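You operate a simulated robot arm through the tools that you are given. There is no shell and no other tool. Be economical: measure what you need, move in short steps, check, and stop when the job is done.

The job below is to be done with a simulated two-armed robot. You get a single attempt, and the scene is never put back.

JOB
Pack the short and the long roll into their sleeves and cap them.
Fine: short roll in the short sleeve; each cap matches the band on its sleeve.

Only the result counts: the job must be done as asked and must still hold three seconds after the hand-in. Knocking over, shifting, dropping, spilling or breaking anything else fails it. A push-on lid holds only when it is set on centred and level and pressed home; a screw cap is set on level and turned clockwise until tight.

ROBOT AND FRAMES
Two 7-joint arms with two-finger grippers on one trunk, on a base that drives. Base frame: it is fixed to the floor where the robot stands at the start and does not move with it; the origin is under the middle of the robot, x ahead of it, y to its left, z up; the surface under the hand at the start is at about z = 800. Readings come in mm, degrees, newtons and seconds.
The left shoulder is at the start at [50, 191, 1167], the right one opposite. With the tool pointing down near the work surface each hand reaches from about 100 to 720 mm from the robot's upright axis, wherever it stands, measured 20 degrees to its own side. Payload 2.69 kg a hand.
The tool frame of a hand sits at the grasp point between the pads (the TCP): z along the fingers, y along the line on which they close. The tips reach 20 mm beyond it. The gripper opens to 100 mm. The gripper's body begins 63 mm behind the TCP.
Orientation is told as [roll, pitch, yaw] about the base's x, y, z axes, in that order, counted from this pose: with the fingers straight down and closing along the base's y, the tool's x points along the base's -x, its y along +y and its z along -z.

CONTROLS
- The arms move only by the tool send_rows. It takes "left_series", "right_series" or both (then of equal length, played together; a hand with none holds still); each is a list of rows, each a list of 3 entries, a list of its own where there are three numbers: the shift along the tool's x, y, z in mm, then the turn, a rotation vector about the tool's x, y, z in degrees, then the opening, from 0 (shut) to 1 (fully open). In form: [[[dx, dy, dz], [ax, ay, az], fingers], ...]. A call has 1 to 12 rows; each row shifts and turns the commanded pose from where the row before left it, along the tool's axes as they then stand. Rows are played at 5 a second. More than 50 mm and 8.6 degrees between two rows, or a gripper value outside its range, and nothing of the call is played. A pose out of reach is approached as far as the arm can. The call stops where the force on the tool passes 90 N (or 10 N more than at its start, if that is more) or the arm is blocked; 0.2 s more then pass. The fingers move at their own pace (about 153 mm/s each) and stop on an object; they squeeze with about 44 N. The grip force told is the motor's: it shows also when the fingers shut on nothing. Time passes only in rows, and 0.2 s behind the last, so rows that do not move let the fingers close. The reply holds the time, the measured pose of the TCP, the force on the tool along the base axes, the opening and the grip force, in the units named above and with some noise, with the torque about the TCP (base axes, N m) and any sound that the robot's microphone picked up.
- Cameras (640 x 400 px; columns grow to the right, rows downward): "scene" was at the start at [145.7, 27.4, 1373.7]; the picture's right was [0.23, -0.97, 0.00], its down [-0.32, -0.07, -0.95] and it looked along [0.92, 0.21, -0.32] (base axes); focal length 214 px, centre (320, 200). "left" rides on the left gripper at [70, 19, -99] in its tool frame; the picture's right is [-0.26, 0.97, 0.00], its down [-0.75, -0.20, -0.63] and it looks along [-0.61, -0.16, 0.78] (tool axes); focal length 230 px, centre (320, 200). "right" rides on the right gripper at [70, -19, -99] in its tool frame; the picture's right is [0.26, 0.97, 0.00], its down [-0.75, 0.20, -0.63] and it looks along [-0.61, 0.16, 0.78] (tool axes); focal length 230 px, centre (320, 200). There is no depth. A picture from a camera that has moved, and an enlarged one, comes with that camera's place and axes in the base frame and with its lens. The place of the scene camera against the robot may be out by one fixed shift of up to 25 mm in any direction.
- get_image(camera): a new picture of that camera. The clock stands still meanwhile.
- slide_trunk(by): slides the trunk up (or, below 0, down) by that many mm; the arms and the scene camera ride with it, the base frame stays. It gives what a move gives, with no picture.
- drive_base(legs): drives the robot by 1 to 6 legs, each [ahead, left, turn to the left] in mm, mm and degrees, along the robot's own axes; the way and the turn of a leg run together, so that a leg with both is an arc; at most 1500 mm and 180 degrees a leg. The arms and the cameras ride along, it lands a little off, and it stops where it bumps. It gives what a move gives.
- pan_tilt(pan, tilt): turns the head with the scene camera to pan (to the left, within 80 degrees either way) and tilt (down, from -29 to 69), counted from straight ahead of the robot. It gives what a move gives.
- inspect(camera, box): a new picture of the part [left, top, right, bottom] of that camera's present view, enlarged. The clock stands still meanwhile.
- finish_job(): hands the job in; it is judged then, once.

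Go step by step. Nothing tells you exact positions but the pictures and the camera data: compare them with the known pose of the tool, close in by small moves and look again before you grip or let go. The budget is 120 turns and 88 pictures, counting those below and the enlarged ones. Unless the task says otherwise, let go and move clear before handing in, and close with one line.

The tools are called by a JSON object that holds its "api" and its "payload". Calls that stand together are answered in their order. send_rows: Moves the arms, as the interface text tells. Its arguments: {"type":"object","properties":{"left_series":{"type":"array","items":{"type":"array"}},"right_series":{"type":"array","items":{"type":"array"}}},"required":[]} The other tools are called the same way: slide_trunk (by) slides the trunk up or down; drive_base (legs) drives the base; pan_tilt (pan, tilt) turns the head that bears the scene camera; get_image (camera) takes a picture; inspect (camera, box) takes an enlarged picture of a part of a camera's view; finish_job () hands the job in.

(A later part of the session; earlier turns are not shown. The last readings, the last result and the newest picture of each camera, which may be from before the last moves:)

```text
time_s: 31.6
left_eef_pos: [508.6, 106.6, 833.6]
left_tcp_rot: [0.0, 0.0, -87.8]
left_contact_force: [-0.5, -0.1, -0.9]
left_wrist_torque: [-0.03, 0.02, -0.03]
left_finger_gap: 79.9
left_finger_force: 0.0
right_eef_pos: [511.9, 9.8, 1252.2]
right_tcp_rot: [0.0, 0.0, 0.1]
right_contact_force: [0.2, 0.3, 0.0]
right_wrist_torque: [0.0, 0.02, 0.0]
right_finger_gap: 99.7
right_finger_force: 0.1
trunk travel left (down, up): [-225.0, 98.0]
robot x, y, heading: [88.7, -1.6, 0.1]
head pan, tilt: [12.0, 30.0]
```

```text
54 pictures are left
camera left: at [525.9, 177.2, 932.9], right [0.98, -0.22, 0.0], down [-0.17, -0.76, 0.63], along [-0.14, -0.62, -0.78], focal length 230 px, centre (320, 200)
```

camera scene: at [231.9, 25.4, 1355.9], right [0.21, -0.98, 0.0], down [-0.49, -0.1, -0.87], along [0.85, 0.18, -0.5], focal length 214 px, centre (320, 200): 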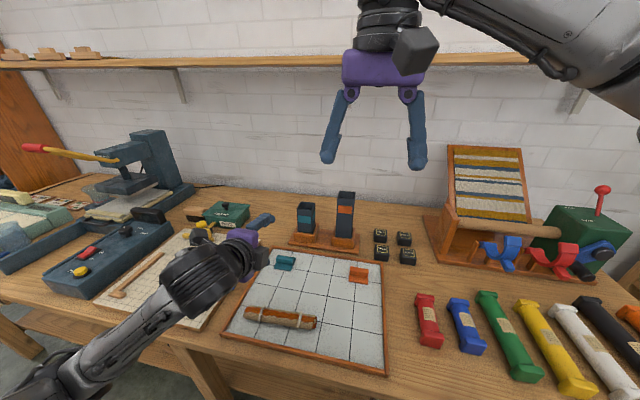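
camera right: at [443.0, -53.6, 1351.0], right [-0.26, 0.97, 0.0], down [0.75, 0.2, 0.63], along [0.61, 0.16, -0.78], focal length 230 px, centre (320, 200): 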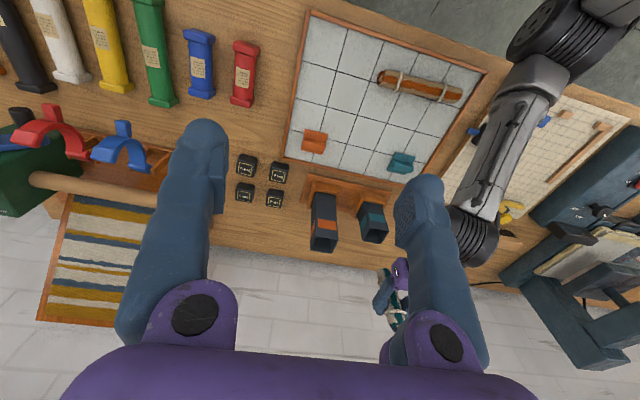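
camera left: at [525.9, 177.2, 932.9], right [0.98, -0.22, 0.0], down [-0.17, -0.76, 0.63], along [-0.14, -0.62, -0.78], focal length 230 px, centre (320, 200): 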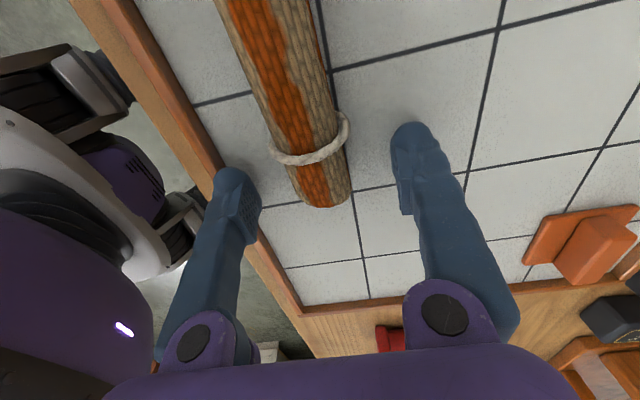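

Fingers sit between tie and end. Lower and close.

{"api": "send_rows", "payload": {"left_series": [[[1.5, 0, 4], [0, 0, 0], 0.8], [[0, 0, 0], [0, 0, 0], 0.3], [[0, 0, 0], [0, 0, 0], 0.1], [[0, 0, 0], [0, 0, 0], 0.1], [[0, 0, 0], [0, 0, 0], 0.1], [[0, 0, -10], [0, 0, 0], 0.1], [[0, 0, -30], [0, 0, 0], 0.1], [[0, 0, -40], [0, 0, 0], 0.1]]}}

{"api": "get_image", "payload": {"camera": "left"}}

{"api": "get_image", "payload": {"camera": "scene"}}

```text
time_s: 33.4
left_eef_pos: [508.7, 110.6, 909.5]
left_tcp_rot: [0.0, 0.1, -87.8]
left_contact_force: [0.5, -0.3, -0.7]
left_wrist_torque: [-0.05, -0.02, -0.01]
left_finger_gap: 32.6
left_finger_force: 44.3
right_eef_pos: [511.7, 9.6, 1252.1]
right_tcp_rot: [0.0, -0.1, 0.0]
right_contact_force: [-0.2, -0.1, 0.2]
right_wrist_torque: [0.01, 0.01, -0.04]
right_finger_gap: 100.0
right_finger_force: 0.0
trunk travel left (down, up): [-225.0, 98.0]
robot x, y, heading: [91.2, -2.0, 0.2]
head pan, tilt: [12.0, 30.0]
```

```text
53 pictures are left
camera left: at [524.7, 180.5, 1007.9], right [0.98, -0.22, 0.0], down [-0.17, -0.76, 0.63], along [-0.14, -0.61, -0.78], focal length 230 px, centre (320, 200)
```

left: 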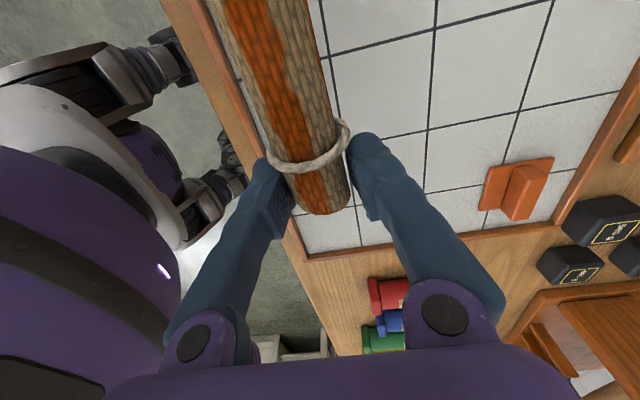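

```text
52 pictures are left
camera scene: at [231.8, 25.2, 1355.9], right [0.21, -0.98, 0.0], down [-0.49, -0.1, -0.87], along [0.85, 0.18, -0.5], focal length 214 px, centre (320, 200)
```

scene: 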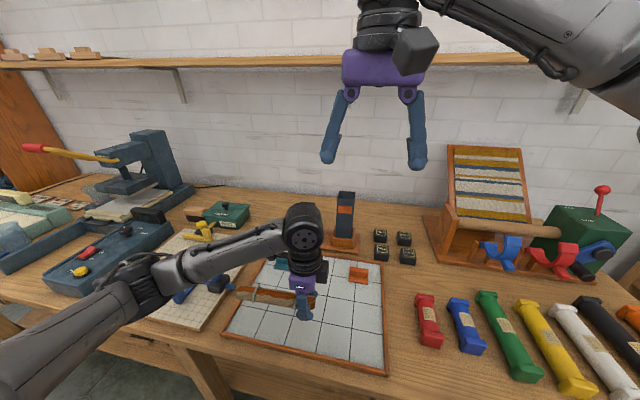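

Orange roll held level. Raise it clear of everything and return the right hand to the side.

{"api": "send_rows", "payload": {"left_series": [[[-3.5, 15, -37], [0, 0, 0], 0.1], [[-3.5, 15, -37], [0, 0, 0], 0.1], [[-3.5, 15, -37], [0, 0, 0], 0.1], [[-3.5, 15, -37], [0, 0, 0], 0.1], [[-3.5, 15, -37], [0, 0, 0], 0.1], [[-3.5, 15, -37], [0, 0, 0], 0.1]], "right_series": [[[0, -24, 0], [0, 0, 0], 1], [[0, -24, 0], [0, 0, 0], 1], [[0, -24, 0], [0, 0, 0], 1], [[0, -24, 0], [0, 0, 0], 1], [[0, -24, 0], [0, 0, 0], 1], [[0, -24, 0], [0, 0, 0], 1]]}}

{"api": "send_rows", "payload": {"left_series": [[[0, 0, 0], [0, 0, -8], 0.1], [[0, 0, 0], [0, 0, -8], 0.1], [[0, 0, 0], [0, 0, -8], 0.1], [[0, 0, 0], [0, 0, -8], 0.1], [[0, 0, 0], [0, 0, -8], 0.1], [[0, 0, 0], [0, 0, -8], 0.1], [[0, 0, 0], [0, 0, -8], 0.1], [[0, 0, 0], [0, 0, -8], 0.1], [[0, 0, 0], [0, 0, -8], 0.1], [[0, 0, 0], [0, 0, -8], 0.1], [[0, 0, 0], [0, 0, -7.8], 0.1], [[0, 0, 0], [0, 0, 0], 0.1]]}}

```text
time_s: 34.8
left_eef_pos: [599.0, 90.6, 1132.2]
left_tcp_rot: [-0.1, 0.0, -87.7]
left_contact_force: [-0.1, -0.1, 0.1]
left_wrist_torque: [-0.03, -0.06, -0.03]
left_finger_gap: 32.4
left_finger_force: 44.0
right_eef_pos: [510.2, -134.6, 1252.1]
right_tcp_rot: [0.1, -0.1, 0.1]
right_contact_force: [0.6, -1.4, 0.0]
right_wrist_torque: [0.02, 0.02, 0.01]
right_finger_gap: 100.4
right_finger_force: 0.1
trunk travel left (down, up): [-225.0, 98.0]
robot x, y, heading: [89.7, 1.5, 0.3]
head pan, tilt: [12.0, 30.0]
```

```text
time_s: 37.4
left_eef_pos: [599.5, 92.7, 1132.4]
left_tcp_rot: [-0.1, 0.0, 0.0]
left_contact_force: [0.5, -0.6, -1.1]
left_wrist_torque: [0.01, -0.04, 0.0]
left_finger_gap: 32.5
left_finger_force: 43.8
right_eef_pos: [512.5, -133.8, 1252.7]
right_tcp_rot: [0.0, 0.0, 0.0]
right_contact_force: [0.0, 0.7, -0.3]
right_wrist_torque: [-0.02, -0.01, 0.02]
right_finger_gap: 99.9
right_finger_force: 0.1
trunk travel left (down, up): [-225.0, 98.0]
robot x, y, heading: [88.4, 0.6, 0.3]
head pan, tilt: [12.0, 30.0]
```

Now pitch the hand forward as before so the roll hangs vertical.

{"api": "send_rows", "payload": {"left_series": [[[0, 0, 0], [0, -8.2, 0], 0.1], [[0, 0, 0], [0, -8.2, 0], 0.1], [[0, 0, 0], [0, -8.2, 0], 0.1], [[0, 0, 0], [0, -8.2, 0], 0.1], [[0, 0, 0], [0, -8.2, 0], 0.1], [[0, 0, 0], [0, -8.2, 0], 0.1], [[0, 0, 0], [0, -8.2, 0], 0.1], [[0, 0, 0], [0, -8.2, 0], 0.1], [[0, 0, 0], [0, -8.2, 0], 0.1], [[0, 0, 0], [0, -8.2, 0], 0.1], [[0, 0, 0], [0, -8, 0], 0.1], [[0, 0, 0], [0, 0, 0], 0.1]]}}

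{"api": "send_rows", "payload": {"left_series": [[[-40, 0, 0], [0, 0, 0], 0.1], [[-35, 0, 10], [0, 0, 0], 0.1], [[0, -5, 30], [0, 0, 0], 0.1], [[0, -5, 30], [0, 0, 0], 0.1], [[0, -5, 30], [0, 0, 0], 0.1], [[0, -5, 20], [0, 0, 0], 0.1]]}}

{"api": "get_image", "payload": {"camera": "scene"}}

{"api": "get_image", "payload": {"camera": "right"}}

```text
time_s: 40.0
left_eef_pos: [599.7, 90.8, 1132.5]
left_tcp_rot: [-107.7, -90.0, 107.6]
left_contact_force: [0.6, 1.0, -0.7]
left_wrist_torque: [0.03, 0.06, 0.0]
left_finger_gap: 32.3
left_finger_force: 44.2
right_eef_pos: [511.5, -133.8, 1252.4]
right_tcp_rot: [0.0, 0.0, -0.1]
right_contact_force: [0.9, -0.6, 0.4]
right_wrist_torque: [-0.01, 0.02, -0.02]
right_finger_gap: 100.1
right_finger_force: 0.1
trunk travel left (down, up): [-225.0, 98.0]
robot x, y, heading: [92.2, 1.7, 0.0]
head pan, tilt: [12.0, 30.0]
```

```text
time_s: 41.4
left_eef_pos: [720.7, 72.0, 1206.4]
left_tcp_rot: [-44.3, -90.0, 44.3]
left_contact_force: [0.6, 0.2, -1.3]
left_wrist_torque: [-0.05, 0.01, 0.01]
left_finger_gap: 32.3
left_finger_force: 44.0
right_eef_pos: [510.8, -132.1, 1252.5]
right_tcp_rot: [0.1, -0.1, 0.1]
right_contact_force: [-0.4, -0.3, 0.4]
right_wrist_torque: [0.01, 0.02, 0.01]
right_finger_gap: 99.7
right_finger_force: 0.1
trunk travel left (down, up): [-225.0, 98.0]
robot x, y, heading: [87.7, 2.8, 0.2]
head pan, tilt: [12.0, 30.0]
```

```text
51 pictures are left
camera scene: at [232.1, 25.3, 1355.9], right [0.21, -0.98, 0.0], down [-0.49, -0.1, -0.87], along [0.85, 0.18, -0.5], focal length 214 px, centre (320, 200)
```

scene: 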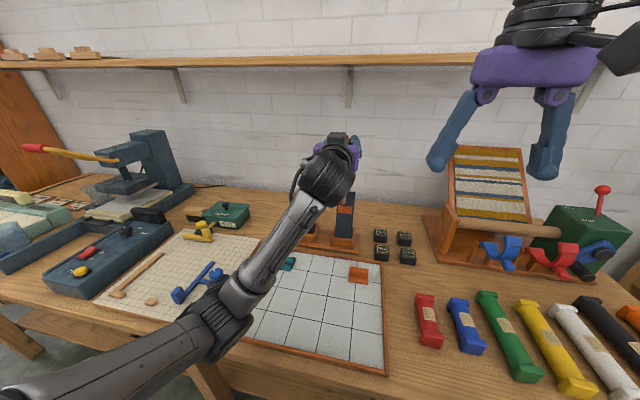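

```text
50 pictures are left
camera right: at [441.7, -153.0, 1350.8], right [-0.26, 0.97, 0.0], down [0.75, 0.2, 0.63], along [0.61, 0.16, -0.78], focal length 230 px, centre (320, 200)
```

right: 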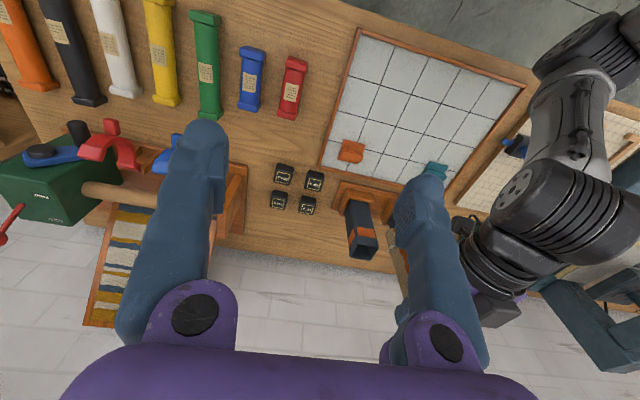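

Advance over the tall sleeve, and shift the right hand slightly for a view.

{"api": "send_rows", "payload": {"left_series": [[[0, -3, 30], [0, 0, 0], 0.1], [[0, -3, 30], [0, 0, 0], 0.1], [[0, -2, 30], [0, 0, 0], 0.1], [[0, 0, 25], [0, 0, 0], 0.1], [[0, 0, 0], [0, 0, 0], 0.1]], "right_series": [[[0, 15, 0], [0, 0, 0], 1], [[0, 15, 0], [0, 0, 0], 1], [[0, 15, 0], [0, 0, 0], 1], [[0, 0, 0], [0, 0, 0], 1], [[0, 0, 0], [0, 0, 0], 1]]}}

{"api": "inspect", "payload": {"camera": "right", "box": [270, 160, 430, 280]}}

```text
time_s: 42.5
left_eef_pos: [836.3, 64.6, 1208.3]
left_tcp_rot: [-86.3, -89.8, 86.3]
left_contact_force: [-0.4, -0.3, -1.2]
left_wrist_torque: [0.0, 0.02, -0.02]
left_finger_gap: 32.5
left_finger_force: 43.6
right_eef_pos: [513.2, -87.5, 1252.0]
right_tcp_rot: [0.1, 0.0, 0.0]
right_contact_force: [-0.4, -0.6, -0.7]
right_wrist_torque: [0.0, -0.03, -0.01]
right_finger_gap: 99.7
right_finger_force: 0.1
trunk travel left (down, up): [-225.0, 98.0]
robot x, y, heading: [89.2, 2.3, 0.1]
head pan, tilt: [12.0, 30.0]
```

```text
3.33 times, centred on (350, 220) of right
camera zoom: at [441.7, -107.0, 1351.6], right [-0.26, 0.97, 0.0], down [0.75, 0.2, 0.63], along [0.61, 0.16, -0.78], focal length 767 px, centre (220, 133)
```

zoom: 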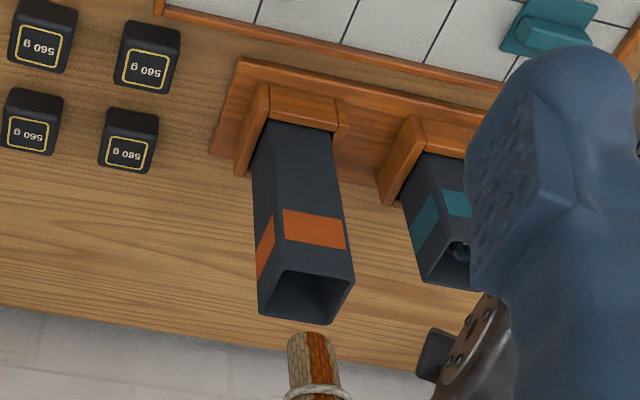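

The roll lines up with the tall sleeve's mouth to within ~1 mm. Lower until its end enters.

{"api": "send_rows", "payload": {"left_series": [[[20, 0, 0], [0, 0, 0], 0.1], [[15, 0, 0], [0, 0, 0], 0.1], [[10, 0, 0], [0, 0, 0], 0.1], [[10, 0, 0], [0, 0, 0], 0.1], [[8, 0, 0], [0, 0, 0], 0.1]]}}

{"api": "inspect", "payload": {"camera": "right", "box": [270, 160, 430, 280]}}

```text
time_s: 43.8
left_eef_pos: [834.7, 62.6, 1144.7]
left_tcp_rot: [-53.9, -89.9, 53.9]
left_contact_force: [0.9, 0.7, 0.5]
left_wrist_torque: [-0.01, -0.01, 0.0]
left_finger_gap: 32.3
left_finger_force: 44.4
right_eef_pos: [512.6, -88.9, 1252.6]
right_tcp_rot: [-0.1, 0.0, 0.0]
right_contact_force: [0.0, -1.1, -0.4]
right_wrist_torque: [-0.02, 0.02, -0.03]
right_finger_gap: 100.2
right_finger_force: 0.0
trunk travel left (down, up): [-225.0, 98.0]
robot x, y, heading: [87.5, 1.7, 0.2]
head pan, tilt: [12.0, 30.0]
```

```text
3.33 times, centred on (350, 220) of right
camera zoom: at [441.9, -107.5, 1351.6], right [-0.26, 0.97, 0.0], down [0.75, 0.2, 0.63], along [0.61, 0.16, -0.78], focal length 767 px, centre (220, 133)
```

zoom: 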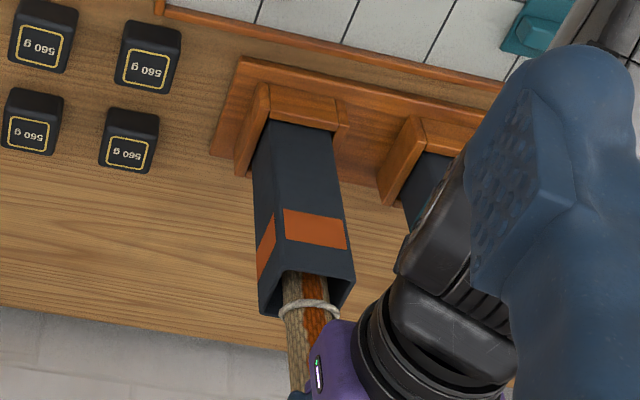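

The end is inside and centred. Continue down.

{"api": "send_rows", "payload": {"left_series": [[[12, 1, 0], [0, 0, 0], 0.1], [[12, 0, 0], [0, 0, 0], 0.1], [[14, 0, 0], [0, 0, 0], 0.1], [[14, 0, 0], [0, 0, 0], 0.1], [[14, 0, 0], [0, 0, 0], 0.1], [[14, 0, 0], [0, 0, 0], 0.1]]}}

{"api": "inspect", "payload": {"camera": "right", "box": [270, 160, 430, 280]}}

```text
time_s: 45.4
left_eef_pos: [849.5, 99.9, 1110.0]
left_tcp_rot: [150.3, -84.6, -147.8]
left_contact_force: [-1.4, -4.1, -2.4]
left_wrist_torque: [-0.6, 0.28, -0.12]
left_finger_gap: 32.7
left_finger_force: 44.0
right_eef_pos: [512.5, -88.7, 1251.9]
right_tcp_rot: [0.0, -0.1, 0.0]
right_contact_force: [-0.4, -0.1, -0.4]
right_wrist_torque: [0.01, 0.01, 0.01]
right_finger_gap: 100.2
right_finger_force: 0.1
trunk travel left (down, up): [-225.0, 98.0]
robot x, y, heading: [91.4, -2.2, 0.1]
head pan, tilt: [12.0, 30.0]
stopped in row 6 (left hand): the arm was blocked; the commanded pose is now the measured one
```

```text
3.33 times, centred on (350, 220) of right
camera zoom: at [441.9, -108.1, 1351.3], right [-0.26, 0.97, 0.0], down [0.75, 0.2, 0.63], along [0.61, 0.16, -0.78], focal length 767 px, centre (220, 133)
```

zoom: 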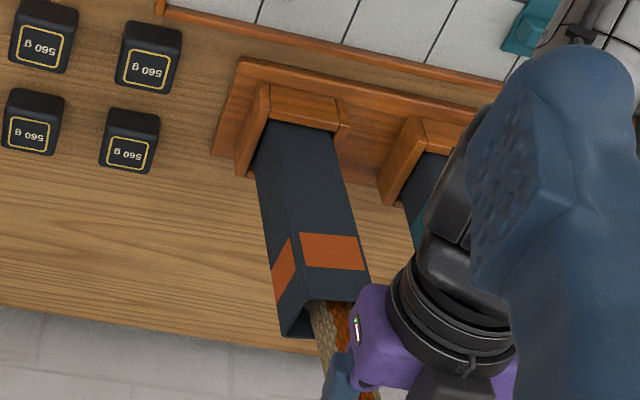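

The arm was blocked and swung sideways, tilting the tall sleeve in its holder. I look at what's in the way before easing it back.

{"api": "get_image", "payload": {"camera": "scene"}}

{"api": "get_image", "payload": {"camera": "left"}}

```text
46 pictures are left
camera scene: at [232.2, 24.8, 1355.7], right [0.21, -0.98, 0.0], down [-0.49, -0.1, -0.87], along [0.85, 0.18, -0.5], focal length 214 px, centre (320, 200)
```

scene: 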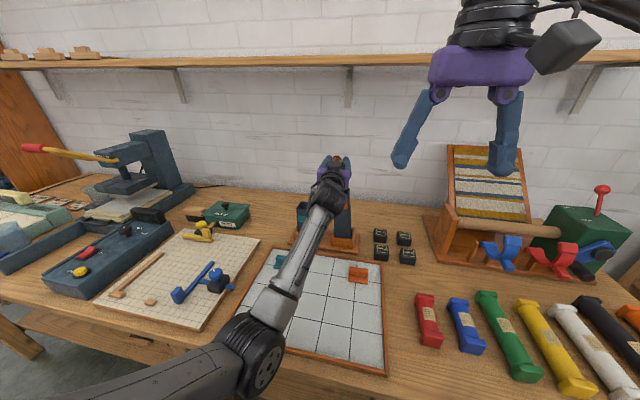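

```text
45 pictures are left
camera left: at [755.9, 117.2, 1033.3], right [-0.06, 0.95, 0.3], down [-0.68, -0.26, 0.69], along [0.73, -0.16, 0.66], focal length 230 px, centre (320, 200)
```

left: 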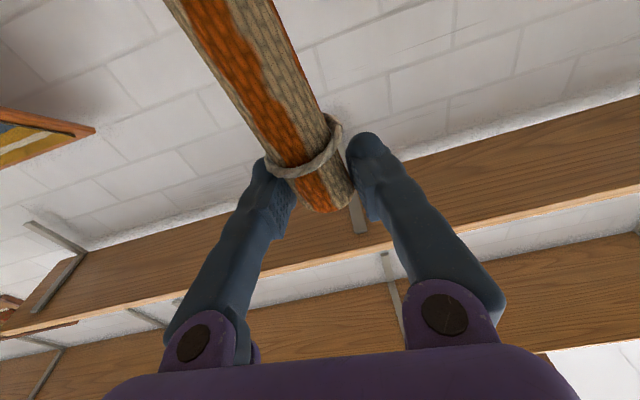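

Probably the arm's elbow ran out of room in this crossed-over pose. I'll ease the roll back to upright over the holder while lifting slightly.

{"api": "send_rows", "payload": {"left_series": [[[-8, -6, -2.3], [0.37, 0.77, -0.45], 0.1], [[-8, -6, -2.3], [0.37, 0.77, -0.45], 0.1], [[-8, -6, -2.3], [0.37, 0.77, -0.45], 0.1], [[-8, -6, -2.3], [0.37, 0.77, -0.45], 0.1], [[-8, -6, -2.3], [0.37, 0.77, -0.45], 0.1], [[-8, -6, -2.3], [0.37, 0.77, -0.45], 0.1], [[0, 0, 0], [0, 0, 0], 0.1]]}}

{"api": "inspect", "payload": {"camera": "right", "box": [270, 160, 430, 280]}}

```text
time_s: 47.0
left_eef_pos: [834.3, 61.7, 1154.7]
left_tcp_rot: [4.5, -89.8, -4.4]
left_contact_force: [0.4, -0.6, -0.3]
left_wrist_torque: [0.03, -0.01, 0.01]
left_finger_gap: 32.8
left_finger_force: 44.1
right_eef_pos: [512.7, -87.2, 1253.8]
right_tcp_rot: [0.1, 0.0, 0.0]
right_contact_force: [0.8, 0.4, 0.4]
right_wrist_torque: [0.02, 0.03, -0.01]
right_finger_gap: 100.1
right_finger_force: 0.1
trunk travel left (down, up): [-225.0, 98.0]
robot x, y, heading: [88.9, -2.7, 0.1]
head pan, tilt: [12.0, 30.0]
```

```text
3.33 times, centred on (350, 220) of right
camera zoom: at [441.8, -107.4, 1351.5], right [-0.26, 0.97, 0.0], down [0.75, 0.2, 0.63], along [0.61, 0.16, -0.78], focal length 767 px, centre (220, 133)
```

zoom: 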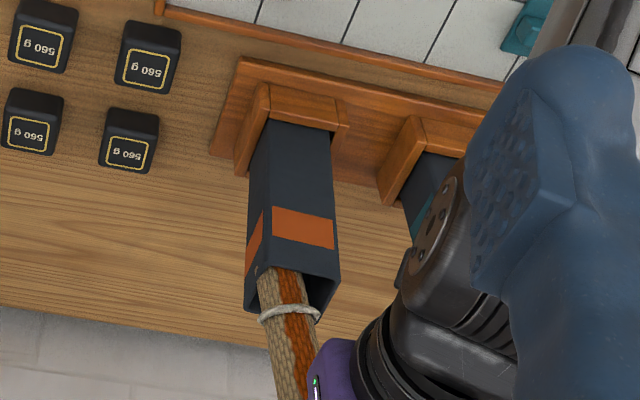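

Back near upright but the roll now leans slightly to the right side of the sleeve. Lift it out and inspect.

{"api": "send_rows", "payload": {"left_series": [[[-15, 0, 0], [0, 0, 0], 0.1], [[-15, 0, 0], [0, 0, 0], 0.1], [[-20, 0, 0], [0, 0, 0], 0.1], [[-10, 0, 0], [0, 0, 0], 0.1], [[0, 0, 0], [0, 0, 0], 0.1]]}}

{"api": "inspect", "payload": {"camera": "right", "box": [270, 160, 430, 280]}}

{"api": "inspect", "payload": {"camera": "scene", "box": [270, 120, 400, 260]}}

{"api": "inspect", "payload": {"camera": "left", "box": [160, 0, 480, 230]}}

```text
time_s: 48.1
left_eef_pos: [834.4, 62.2, 1216.5]
left_tcp_rot: [15.7, -89.8, -15.4]
left_contact_force: [0.0, 0.4, -0.5]
left_wrist_torque: [0.02, 0.02, 0.03]
left_finger_gap: 32.2
left_finger_force: 44.0
right_eef_pos: [511.0, -87.2, 1253.5]
right_tcp_rot: [0.0, 0.0, 0.0]
right_contact_force: [0.6, -0.2, -0.2]
right_wrist_torque: [0.0, -0.02, -0.01]
right_finger_gap: 100.2
right_finger_force: 0.0
trunk travel left (down, up): [-225.0, 98.0]
robot x, y, heading: [88.0, -0.5, -0.0]
head pan, tilt: [12.0, 30.0]
```

```text
3.33 times, centred on (350, 220) of right
camera zoom: at [441.8, -107.5, 1351.5], right [-0.26, 0.97, 0.0], down [0.75, 0.2, 0.63], along [0.61, 0.16, -0.78], focal length 767 px, centre (220, 133)
```

zoom: 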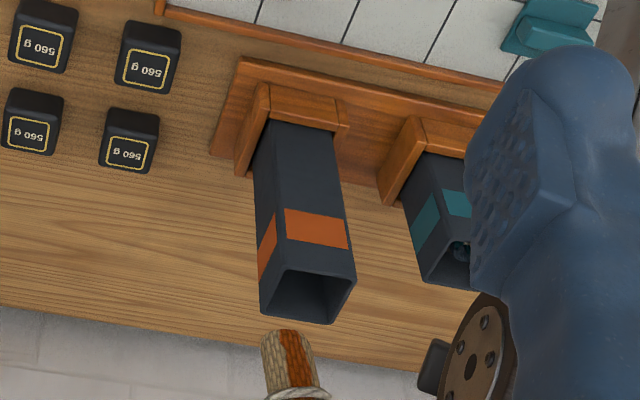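

```text
2.86 times, centred on (335, 190) of scene
camera zoom: at [232.0, 25.4, 1355.9], right [0.21, -0.98, 0.0], down [-0.49, -0.1, -0.87], along [0.85, 0.18, -0.5], focal length 613 px, centre (277, 229)
```

zoom: 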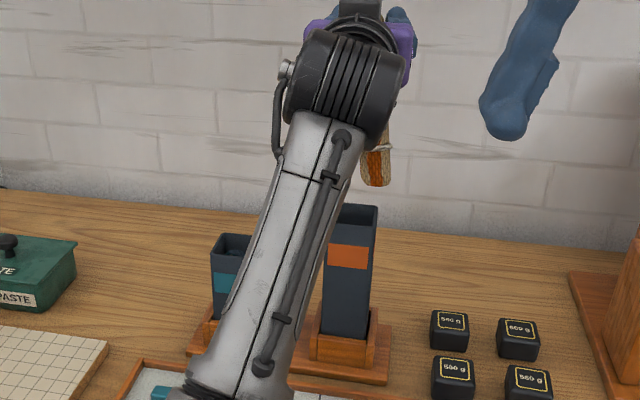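

```text
1.74 times, centred on (320, 115) of left
camera zoom: at [734.9, 79.6, 1145.8], right [0.0, 0.97, 0.26], down [-0.63, -0.2, 0.75], along [0.78, -0.16, 0.61], focal length 400 px, centre (320, 348)
```

zoom: 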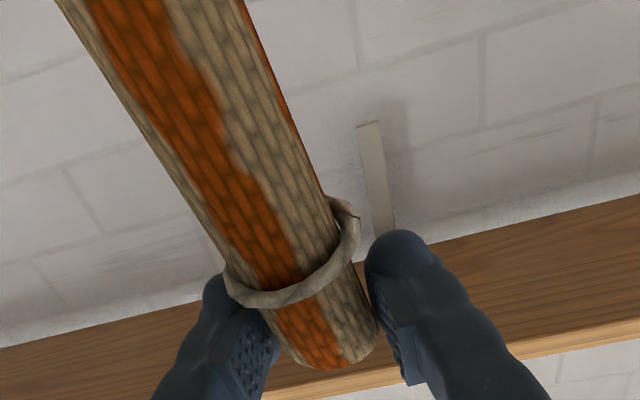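

The sleeve is upright again; the roll is rotated about 5° in the fingers. I'll drive the base ~135 mm to the right so that the tall sleeve lies straight ahead of the left shoulder, and level the roll.

{"api": "drive_base", "payload": {"legs": [[0, -135, 0]]}}

{"api": "send_rows", "payload": {"left_series": [[[0, 25, 0], [0, 0, 1.2], 0.1], [[0, 25, 0], [0, 0, 1.2], 0.1], [[0, 25, 0], [0, 0, 1.2], 0.1], [[0, 25, 0], [0, 0, 1.2], 0.1], [[0, 25, 0], [0, 0, 0.2], 0.1], [[0, 0, 0], [0, 0, 0], 0.1]]}}

{"api": "get_image", "payload": {"camera": "right"}}

```text
time_s: 50.0
left_eef_pos: [833.0, -70.8, 1215.7]
left_tcp_rot: [20.3, -89.7, -20.3]
left_contact_force: [-0.3, -0.6, -1.1]
left_wrist_torque: [0.0, -0.03, 0.01]
left_finger_gap: 32.3
left_finger_force: 43.8
right_eef_pos: [512.2, -221.1, 1252.4]
right_tcp_rot: [0.1, 0.0, -0.1]
right_contact_force: [-0.3, -1.5, 0.6]
right_wrist_torque: [-0.02, 0.01, 0.0]
right_finger_gap: 100.1
right_finger_force: 0.1
trunk travel left (down, up): [-225.0, 98.0]
robot x, y, heading: [87.8, -130.3, 0.1]
head pan, tilt: [12.0, 30.0]
```

```text
time_s: 51.4
left_eef_pos: [833.1, 51.3, 1220.3]
left_tcp_rot: [87.6, -84.9, -87.6]
left_contact_force: [1.2, -0.9, -1.1]
left_wrist_torque: [-0.05, -0.02, 0.03]
left_finger_gap: 32.4
left_finger_force: 43.8
right_eef_pos: [511.1, -221.8, 1253.7]
right_tcp_rot: [0.1, 0.0, -0.1]
right_contact_force: [-0.2, -0.7, -0.3]
right_wrist_torque: [0.0, 0.03, 0.03]
right_finger_gap: 100.0
right_finger_force: 0.0
trunk travel left (down, up): [-225.0, 98.0]
robot x, y, heading: [86.8, -132.7, -0.1]
head pan, tilt: [12.0, 30.0]
```

```text
40 pictures are left
camera right: at [441.5, -240.0, 1351.5], right [-0.26, 0.97, 0.0], down [0.75, 0.2, 0.63], along [0.61, 0.16, -0.78], focal length 230 px, centre (320, 200)
```

right: 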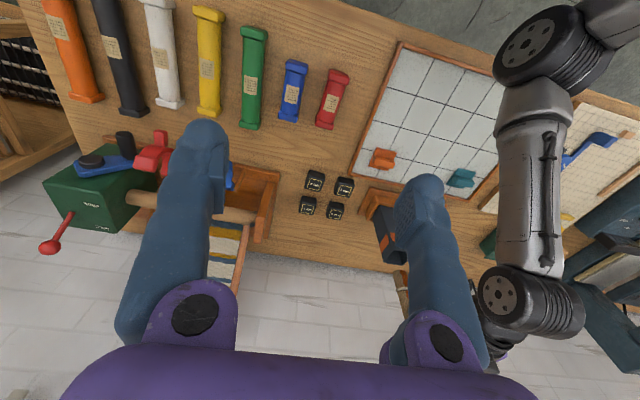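

{"api": "send_rows", "payload": {"left_series": [[[0, 4, 0], [0, 0, 0], 0.1], [[0, 4, 0], [0, 0, 0], 0.1], [[0, 5, 0], [0, 0, 0], 0.1], [[0, 0, 0], [0, 0, 0], 0.1]], "right_series": [[[0, 30, 0], [0, 0, 0], 1], [[0, 30, 0], [0, 0, 0], 1], [[0, 30, 0], [0, 0, 0], 1], [[0, 30, 0], [0, 0, 0], 1]]}}

{"api": "inspect", "payload": {"camera": "right", "box": [270, 160, 430, 280]}}

```text
time_s: 52.4
left_eef_pos: [834.0, 67.1, 1221.9]
left_tcp_rot: [87.7, -85.1, -87.5]
left_contact_force: [0.6, 0.2, -1.7]
left_wrist_torque: [-0.02, 0.01, -0.03]
left_finger_gap: 32.2
left_finger_force: 43.9
right_eef_pos: [513.2, -99.9, 1253.7]
right_tcp_rot: [0.0, -0.1, -0.2]
right_contact_force: [0.4, 0.3, 0.8]
right_wrist_torque: [-0.03, 0.02, 0.01]
right_finger_gap: 100.1
right_finger_force: 0.1
trunk travel left (down, up): [-225.0, 98.0]
robot x, y, heading: [87.3, -128.4, 0.0]
head pan, tilt: [12.0, 30.0]
```

```text
3.33 times, centred on (350, 220) of right
camera zoom: at [442.0, -118.8, 1352.1], right [-0.26, 0.97, 0.0], down [0.75, 0.2, 0.63], along [0.61, 0.16, -0.78], focal length 767 px, centre (220, 133)
```

zoom: 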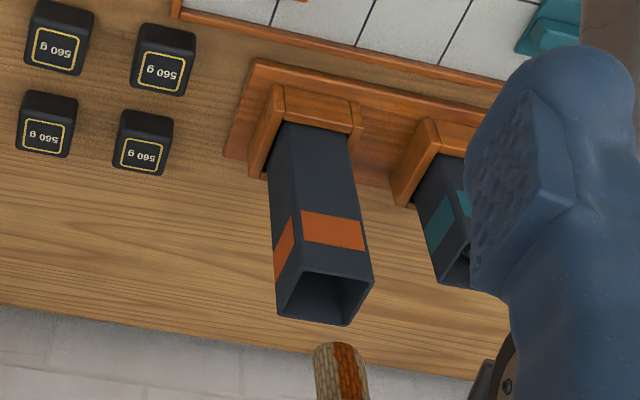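

Roll is about vertical and ~4 mm off in y. Correct that and lower to just above the rim to compare directly.

{"api": "send_rows", "payload": {"left_series": [[[15, -4, 0], [0, 0, 0], 0.1], [[12, 0, 0], [0, 0, 0], 0.1], [[0, 0, 0], [0, 0, 0], 0.1]]}}

{"api": "inspect", "payload": {"camera": "right", "box": [310, 190, 390, 250]}}

{"api": "inspect", "payload": {"camera": "scene", "box": [210, 110, 340, 250]}}

```text
time_s: 53.2
left_eef_pos: [834.1, 64.3, 1196.1]
left_tcp_rot: [87.4, -84.9, -87.3]
left_contact_force: [0.2, -0.8, -0.1]
left_wrist_torque: [0.05, -0.02, -0.01]
left_finger_gap: 32.2
left_finger_force: 44.2
right_eef_pos: [512.1, -100.8, 1252.9]
right_tcp_rot: [0.0, -0.2, 0.0]
right_contact_force: [-1.2, -0.6, 0.6]
right_wrist_torque: [0.02, 0.02, 0.01]
right_finger_gap: 100.3
right_finger_force: 0.0
trunk travel left (down, up): [-225.0, 98.0]
robot x, y, heading: [88.6, -131.2, 0.2]
head pan, tilt: [12.0, 30.0]
```

```text
6.67 times, centred on (350, 220) of right
camera zoom: at [442.1, -120.0, 1352.2], right [-0.26, 0.97, 0.0], down [0.75, 0.2, 0.63], along [0.61, 0.16, -0.78], focal length 1534 px, centre (120, 67)
```

zoom: 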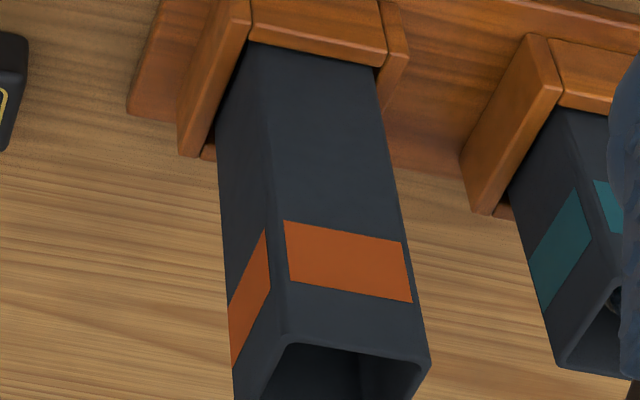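

```text
2.86 times, centred on (275, 180) of scene
camera zoom: at [232.0, -106.3, 1355.9], right [0.21, -0.98, 0.0], down [-0.49, -0.1, -0.87], along [0.85, 0.18, -0.5], focal length 613 px, centre (449, 257)
```

zoom: 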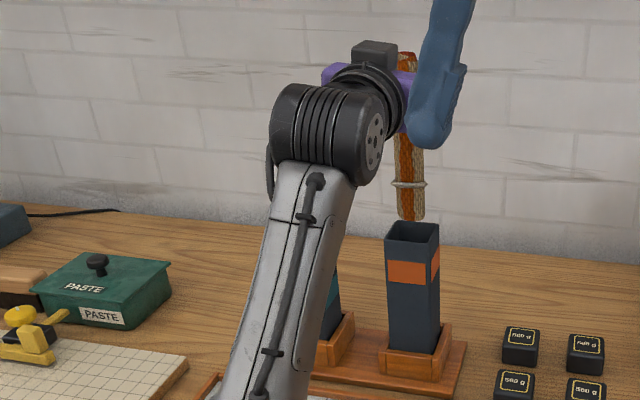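

The scene view now shows the roll and mouth clearly. The roll's lower end seems ~14 mm nearer the robot than it should be (pitched ~5° in the grip), so I correct that and look again.

{"api": "send_rows", "payload": {"left_series": [[[0, 0, 0], [0, -2.5, 0], 0.1], [[0, 0, 0], [0, -2.5, 0], 0.1], [[10, 0, 0], [0, 0, 0], 0.1], [[0, 0, 0], [0, 0, 0], 0.1]]}}

{"api": "inspect", "payload": {"camera": "right", "box": [300, 190, 420, 280]}}

{"api": "inspect", "payload": {"camera": "scene", "box": [260, 130, 340, 190]}}

```text
time_s: 54.2
left_eef_pos: [834.8, 64.9, 1184.8]
left_tcp_rot: [133.4, -83.0, -133.4]
left_contact_force: [0.1, 0.7, -0.3]
left_wrist_torque: [0.01, 0.0, -0.02]
left_finger_gap: 32.0
left_finger_force: 43.7
right_eef_pos: [513.7, -100.7, 1253.6]
right_tcp_rot: [-0.1, -0.1, 0.0]
right_contact_force: [0.0, 0.0, -0.3]
right_wrist_torque: [-0.02, -0.02, -0.01]
right_finger_gap: 99.9
right_finger_force: 0.1
trunk travel left (down, up): [-225.0, 98.0]
robot x, y, heading: [89.8, -129.6, -0.0]
head pan, tilt: [12.0, 30.0]
```

```text
4.44 times, centred on (360, 235) of right
camera zoom: at [442.1, -120.1, 1352.3], right [-0.26, 0.97, 0.0], down [0.75, 0.2, 0.63], along [0.61, 0.16, -0.78], focal length 1022 px, centre (142, 44)
```

zoom: 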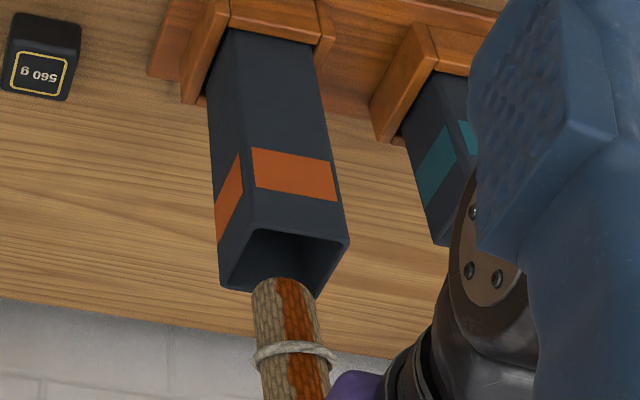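

```text
6.67 times, centred on (300, 160) of scene
camera zoom: at [232.0, -106.3, 1355.9], right [0.21, -0.98, 0.0], down [-0.49, -0.1, -0.87], along [0.85, 0.18, -0.5], focal length 1430 px, centre (453, 467)
```

zoom: 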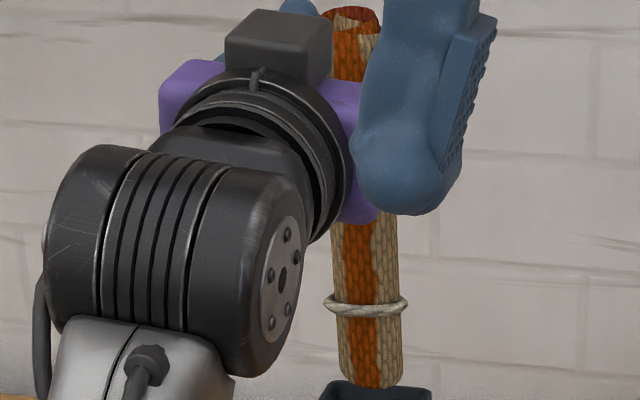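

Much better: now within a few mm. Small correction (+2 y, +2 x, 1° more) and lower into the mouth.

{"api": "send_rows", "payload": {"left_series": [[[0, 2, 2], [0, -1, 0], 0.1], [[10, 0, 0], [0, 0, 0], 0.1], [[8, 0, 0], [0, 0, 0], 0.1], [[8, 0, 0], [0, 0, 0], 0.1], [[8, 0, 0], [0, 0, 0], 0.1], [[0, 0, 0], [0, 0, 0], 0.1]]}}

{"api": "inspect", "payload": {"camera": "right", "box": [300, 190, 420, 280]}}

{"api": "inspect", "payload": {"camera": "scene", "box": [260, 130, 360, 230]}}

```text
time_s: 55.6
left_eef_pos: [840.9, 69.6, 1149.6]
left_tcp_rot: [138.6, -82.3, -138.7]
left_contact_force: [-0.8, -0.1, -0.4]
left_wrist_torque: [0.0, 0.03, 0.01]
left_finger_gap: 32.2
left_finger_force: 44.3
right_eef_pos: [513.4, -100.4, 1253.5]
right_tcp_rot: [0.0, 0.0, -0.1]
right_contact_force: [0.2, -0.4, -0.6]
right_wrist_torque: [0.01, -0.01, 0.0]
right_finger_gap: 99.7
right_finger_force: 0.1
trunk travel left (down, up): [-225.0, 98.0]
robot x, y, heading: [87.7, -132.8, -0.2]
head pan, tilt: [12.0, 30.0]
```

```text
4.44 times, centred on (360, 235) of right
camera zoom: at [442.1, -120.1, 1352.2], right [-0.26, 0.97, 0.0], down [0.75, 0.2, 0.63], along [0.61, 0.16, -0.78], focal length 1022 px, centre (142, 44)
```

zoom: 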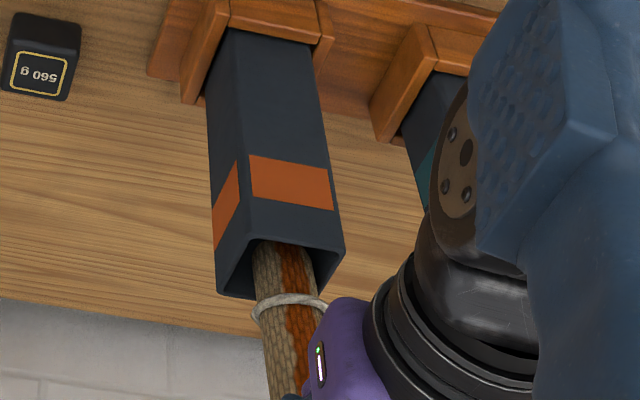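

```text
4.00 times, centred on (310, 180) of scene
camera zoom: at [232.0, -106.3, 1355.9], right [0.21, -0.98, 0.0], down [-0.49, -0.1, -0.87], along [0.85, 0.18, -0.5], focal length 858 px, centre (360, 280)
```

zoom: 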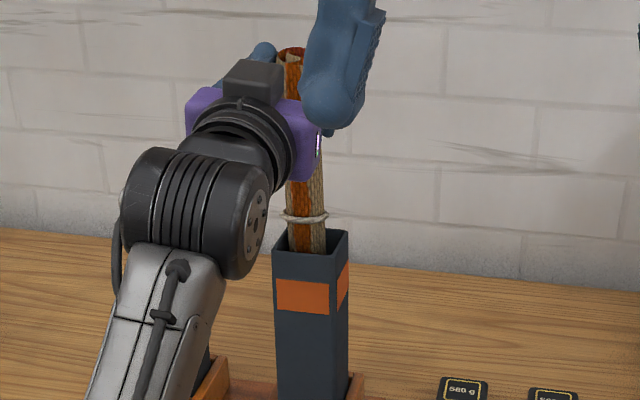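

The roll is in the mouth; my descents drifted since the tool's x is now a few degrees off vertical. I correct that and descend along the true vertical.

{"api": "send_rows", "payload": {"left_series": [[[0, -3, -4], [0, 0, 0], 0.1], [[10, -0.9, -1.1], [0, 0, 0], 0.1], [[10, -0.9, -1.1], [0, 0, 0], 0.1], [[0, 0, 0], [0, 0, 0], 0.1]]}}

{"api": "inspect", "payload": {"camera": "right", "box": [300, 190, 420, 280]}}

```text
time_s: 56.6
left_eef_pos: [835.5, 68.7, 1130.9]
left_tcp_rot: [138.8, -82.3, -138.9]
left_contact_force: [0.0, 0.0, -1.0]
left_wrist_torque: [-0.01, 0.04, 0.02]
left_finger_gap: 32.1
left_finger_force: 43.7
right_eef_pos: [511.8, -100.9, 1253.2]
right_tcp_rot: [0.1, -0.1, -0.1]
right_contact_force: [0.3, -0.1, 1.2]
right_wrist_torque: [0.0, 0.0, 0.01]
right_finger_gap: 100.1
right_finger_force: 0.0
trunk travel left (down, up): [-225.0, 98.0]
robot x, y, heading: [87.7, -130.8, 0.0]
head pan, tilt: [12.0, 30.0]
```

```text
4.44 times, centred on (360, 235) of right
camera zoom: at [442.1, -120.1, 1352.2], right [-0.26, 0.97, 0.0], down [0.75, 0.2, 0.63], along [0.61, 0.16, -0.78], focal length 1022 px, centre (142, 44)
```

zoom: 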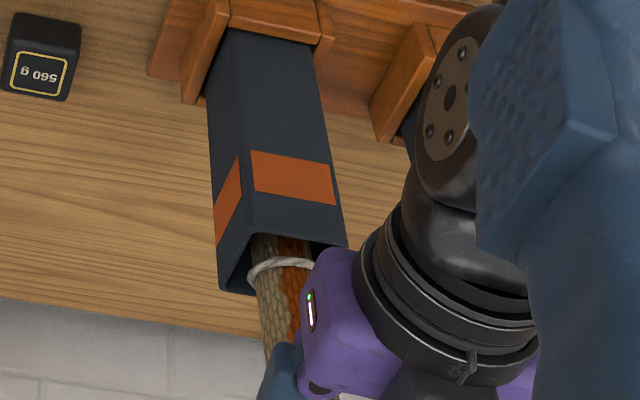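

Centred. Continue down in steps.

{"api": "send_rows", "payload": {"left_series": [[[10, -0.9, -1.1], [0, 0, 0], 0.1], [[10, -0.9, -1.1], [0, 0, 0], 0.1], [[10, -0.9, -1.1], [0, 0, 0], 0.1], [[0, 0, 0], [0, 0, 0], 0.1]]}}

{"api": "inspect", "payload": {"camera": "right", "box": [300, 190, 420, 280]}}

```text
time_s: 57.6
left_eef_pos: [834.8, 69.1, 1098.7]
left_tcp_rot: [138.8, -82.3, -138.9]
left_contact_force: [-0.2, 0.0, -0.3]
left_wrist_torque: [-0.03, 0.05, 0.01]
left_finger_gap: 32.5
left_finger_force: 44.7
right_eef_pos: [512.6, -100.9, 1253.1]
right_tcp_rot: [0.1, -0.1, -0.1]
right_contact_force: [1.0, 0.3, -0.2]
right_wrist_torque: [-0.03, -0.03, -0.01]
right_finger_gap: 100.1
right_finger_force: 0.1
trunk travel left (down, up): [-225.0, 98.0]
robot x, y, heading: [91.6, -132.4, -0.5]
head pan, tilt: [12.0, 30.0]
```

```text
4.44 times, centred on (360, 235) of right
camera zoom: at [442.1, -120.1, 1352.2], right [-0.26, 0.97, 0.0], down [0.75, 0.2, 0.63], along [0.61, 0.16, -0.78], focal length 1022 px, centre (142, 44)
```

zoom: 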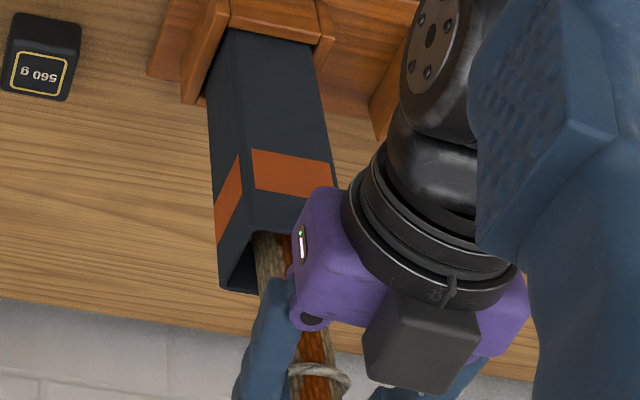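

Going well. Continue down.

{"api": "send_rows", "payload": {"left_series": [[[10, -0.9, -1.1], [0, 0, 0], 0.1], [[10, -0.9, -1.1], [0, 0, 0], 0.1], [[10, -0.9, -1.1], [0, 0, 0], 0.1], [[10, -0.9, -1.1], [0, 0, 0], 0.1], [[0, 0, 0], [0, 0, 0], 0.1]]}}

{"api": "inspect", "payload": {"camera": "right", "box": [300, 190, 420, 280]}}

```text
time_s: 58.8
left_eef_pos: [833.1, 68.4, 1059.9]
left_tcp_rot: [138.7, -82.3, -139.0]
left_contact_force: [-0.6, 0.1, -0.3]
left_wrist_torque: [-0.02, -0.05, -0.01]
left_finger_gap: 32.4
left_finger_force: 44.3
right_eef_pos: [511.9, -100.9, 1253.3]
right_tcp_rot: [-0.1, -0.1, -0.1]
right_contact_force: [-0.6, 0.4, 0.3]
right_wrist_torque: [0.01, -0.02, -0.01]
right_finger_gap: 99.8
right_finger_force: 0.1
trunk travel left (down, up): [-225.0, 98.0]
robot x, y, heading: [87.0, -128.1, 0.0]
head pan, tilt: [12.0, 30.0]
```

```text
4.44 times, centred on (360, 235) of right
camera zoom: at [442.1, -120.0, 1352.2], right [-0.26, 0.97, 0.0], down [0.75, 0.2, 0.63], along [0.61, 0.16, -0.78], focal length 1022 px, centre (142, 44)
```

zoom: 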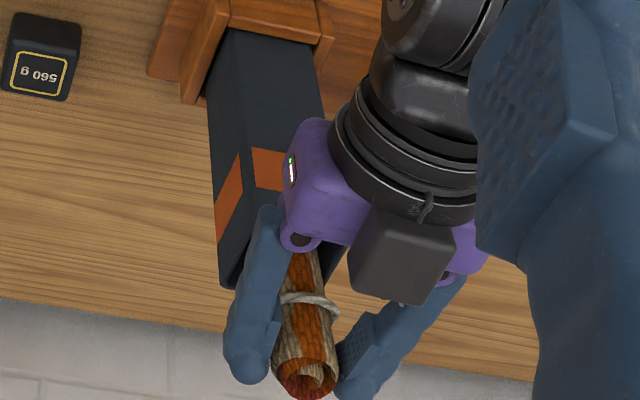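

{"api": "send_rows", "payload": {"left_series": [[[10, -0.9, -0.8], [0, 0, 0], 0.1], [[10, -0.9, -0.8], [0, 0, 0], 0.1], [[8, -0.7, -0.6], [0, 0, 0], 0.1], [[6, -0.5, -0.4], [0, 0, 0], 0.1], [[0, 0, 0], [0, 0, 0], 0.1]]}}

{"api": "inspect", "payload": {"camera": "right", "box": [300, 190, 420, 280]}}

{"api": "inspect", "payload": {"camera": "scene", "box": [260, 130, 360, 230]}}

```text
time_s: 60.0
left_eef_pos: [834.8, 67.5, 1025.0]
left_tcp_rot: [138.8, -82.3, -138.9]
left_contact_force: [-0.3, 0.2, -1.0]
left_wrist_torque: [-0.02, 0.08, -0.01]
left_finger_gap: 32.4
left_finger_force: 44.0
right_eef_pos: [512.9, -100.7, 1253.9]
right_tcp_rot: [0.0, -0.1, -0.1]
right_contact_force: [0.3, 0.6, 0.2]
right_wrist_torque: [-0.02, -0.01, -0.02]
right_finger_gap: 100.1
right_finger_force: 0.0
trunk travel left (down, up): [-225.0, 98.0]
robot x, y, heading: [90.3, -133.1, -0.2]
head pan, tilt: [12.0, 30.0]
```

```text
4.44 times, centred on (360, 235) of right
camera zoom: at [442.1, -120.1, 1352.3], right [-0.26, 0.97, 0.0], down [0.75, 0.2, 0.63], along [0.61, 0.16, -0.78], focal length 1022 px, centre (142, 44)
```

zoom: 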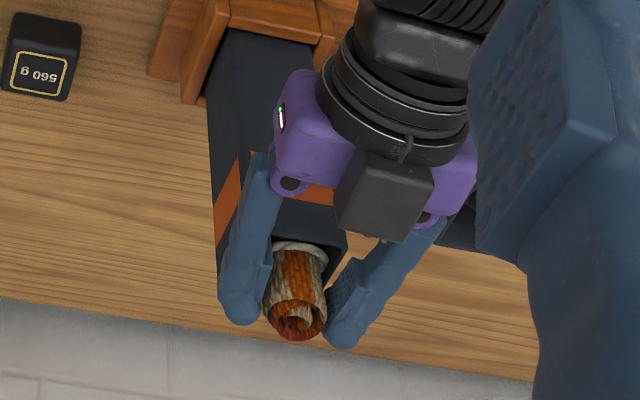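

```text
4.00 times, centred on (310, 180) of scene
camera zoom: at [232.0, -106.3, 1355.9], right [0.21, -0.98, 0.0], down [-0.49, -0.1, -0.87], along [0.85, 0.18, -0.5], focal length 858 px, centre (360, 280)
```

zoom: 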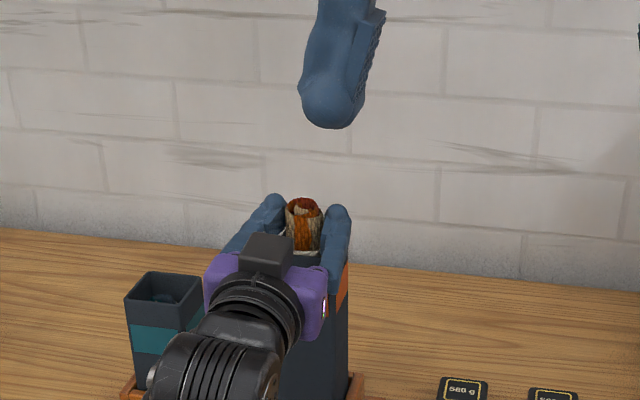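

Nearly all in. Release, then lift the hand straight up.

{"api": "send_rows", "payload": {"left_series": [[[0, 0, 0], [0, 0, 0], 0.4], [[0, 0, 0], [0, 0, 0], 0.7], [[0, 0, 0], [0, 0, 0], 0.7], [[0, 0, 0], [0, 0, 0], 0.7]]}}

{"api": "inspect", "payload": {"camera": "right", "box": [300, 190, 420, 280]}}

```text
time_s: 61.0
left_eef_pos: [835.1, 68.6, 1026.3]
left_tcp_rot: [138.7, -82.3, -138.9]
left_contact_force: [0.3, -1.0, -0.2]
left_wrist_torque: [0.0, -0.01, -0.01]
left_finger_gap: 70.2
left_finger_force: 0.0
right_eef_pos: [513.3, -100.3, 1253.6]
right_tcp_rot: [-0.1, -0.2, -0.1]
right_contact_force: [-0.5, -0.2, -1.0]
right_wrist_torque: [0.01, 0.02, 0.02]
right_finger_gap: 99.7
right_finger_force: 0.1
trunk travel left (down, up): [-225.0, 98.0]
robot x, y, heading: [87.4, -128.7, -0.1]
head pan, tilt: [12.0, 30.0]
```

```text
4.44 times, centred on (360, 235) of right
camera zoom: at [442.1, -120.0, 1352.3], right [-0.26, 0.97, 0.0], down [0.75, 0.2, 0.63], along [0.61, 0.16, -0.78], focal length 1022 px, centre (142, 44)
```

zoom: 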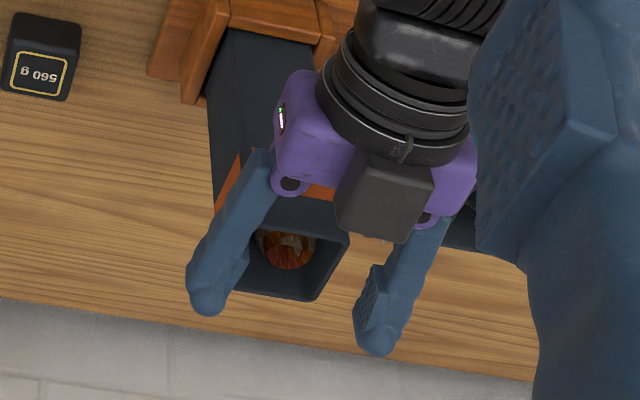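

Both rolls are in. Lift the hand clear, levelling it, then back off a bit.

{"api": "send_rows", "payload": {"left_series": [[[-30, 2.7, 3], [0, 0, 0], 0.7], [[-30, 2.7, 3], [0, 0, 0], 0.7], [[-30, 2.7, 3], [0, 0, 0], 0.7], [[-30, 2.7, 3], [0, 3, -2.5], 0.7], [[0, 0, -30], [0, 3, -2.5], 0.7], [[0, 0, -40], [0, 0, 0], 0.7], [[0, 0, -40], [0, 0, 0], 0.7], [[0, 0, -30], [0, 0, 0], 0.7]]}}

{"api": "pan_tilt", "payload": {"pan": 0, "tilt": 69}}

{"api": "get_image", "payload": {"camera": "scene"}}

```text
time_s: 62.8
left_eef_pos: [695.8, 74.1, 1153.8]
left_tcp_rot: [130.2, -88.9, -129.8]
left_contact_force: [-0.1, -0.2, 0.0]
left_wrist_torque: [-0.03, 0.01, -0.02]
left_finger_gap: 69.7
left_finger_force: 0.1
right_eef_pos: [510.7, -99.6, 1253.8]
right_tcp_rot: [0.0, -0.1, 0.0]
right_contact_force: [0.2, -0.7, -0.3]
right_wrist_torque: [0.01, 0.01, -0.03]
right_finger_gap: 100.0
right_finger_force: 0.1
trunk travel left (down, up): [-225.0, 98.0]
robot x, y, heading: [88.0, -129.2, -0.3]
head pan, tilt: [12.0, 30.0]
```

```text
time_s: 63.8
left_eef_pos: [695.8, 73.3, 1152.2]
left_tcp_rot: [117.8, -88.9, -117.5]
left_contact_force: [-0.5, 0.0, 0.0]
left_wrist_torque: [0.05, 0.03, 0.04]
left_finger_gap: 70.2
left_finger_force: 0.1
right_eef_pos: [512.1, -100.9, 1253.5]
right_tcp_rot: [-0.1, -0.1, -0.1]
right_contact_force: [0.3, 0.5, -0.2]
right_wrist_torque: [-0.01, -0.01, 0.04]
right_finger_gap: 100.0
right_finger_force: 0.0
trunk travel left (down, up): [-225.0, 98.0]
robot x, y, heading: [89.6, -132.9, -0.2]
head pan, tilt: [0.0, 68.8]
```

```text
26 pictures are left
camera scene: at [199.4, -125.1, 1304.5], right [0.0, -1.0, 0.0], down [-0.93, 0.0, -0.36], along [0.36, 0.0, -0.93], focal length 214 px, centre (320, 200)
```

scene: 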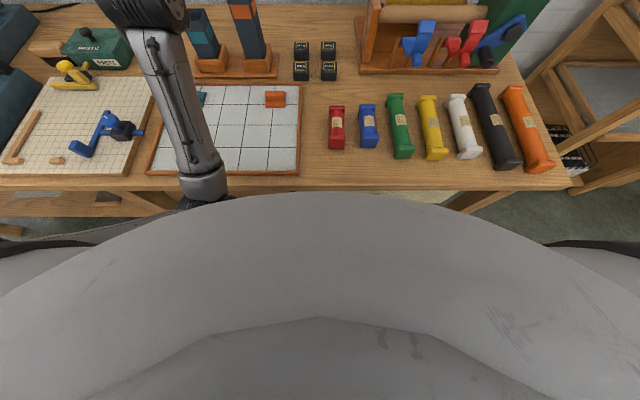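

Both rolls are in their sleeves. Now turn the left hand tool-down again (staying far enough forward to avoid the earlier block).

{"api": "send_rows", "payload": {"left_series": [[[0, 0, 0], [0, 8.1, 0], 0.7], [[0, 0, 0], [0, 8.1, 0], 0.7], [[0, 0, 0], [0, 8.1, 0], 0.7], [[0, 0, 0], [0, 8.1, 0], 0.7], [[0, 0, 0], [0, 8.1, 0], 0.7], [[0, 0, 0], [0, 8.1, 0], 0.7], [[0, 0, 0], [0, 8.1, 0], 0.7], [[0, 0, 0], [0, 8.1, 0], 0.7], [[0, 0, 0], [0, 8.1, 0], 0.7], [[0, 0, 0], [0, 8.1, 0], 0.7], [[0, 0, 0], [0, 8, 0], 0.7]]}}

```text
time_s: 66.2
left_eef_pos: [741.2, 77.0, 1131.8]
left_tcp_rot: [0.1, -0.7, -0.2]
left_contact_force: [-0.2, -0.3, -0.2]
left_wrist_torque: [-0.01, -0.02, 0.01]
left_finger_gap: 70.0
left_finger_force: 0.1
left hand out of reach, approached as far as the arm can: row 7, 8, 9
right_eef_pos: [512.2, -100.7, 1254.1]
right_tcp_rot: [-0.1, 0.1, -0.1]
right_contact_force: [0.5, -0.2, 0.3]
right_wrist_torque: [-0.03, 0.0, 0.01]
right_finger_gap: 100.2
right_finger_force: 0.1
trunk travel left (down, up): [-225.0, 98.0]
robot x, y, heading: [89.8, -134.1, -0.2]
head pan, tilt: [0.0, 68.8]
```

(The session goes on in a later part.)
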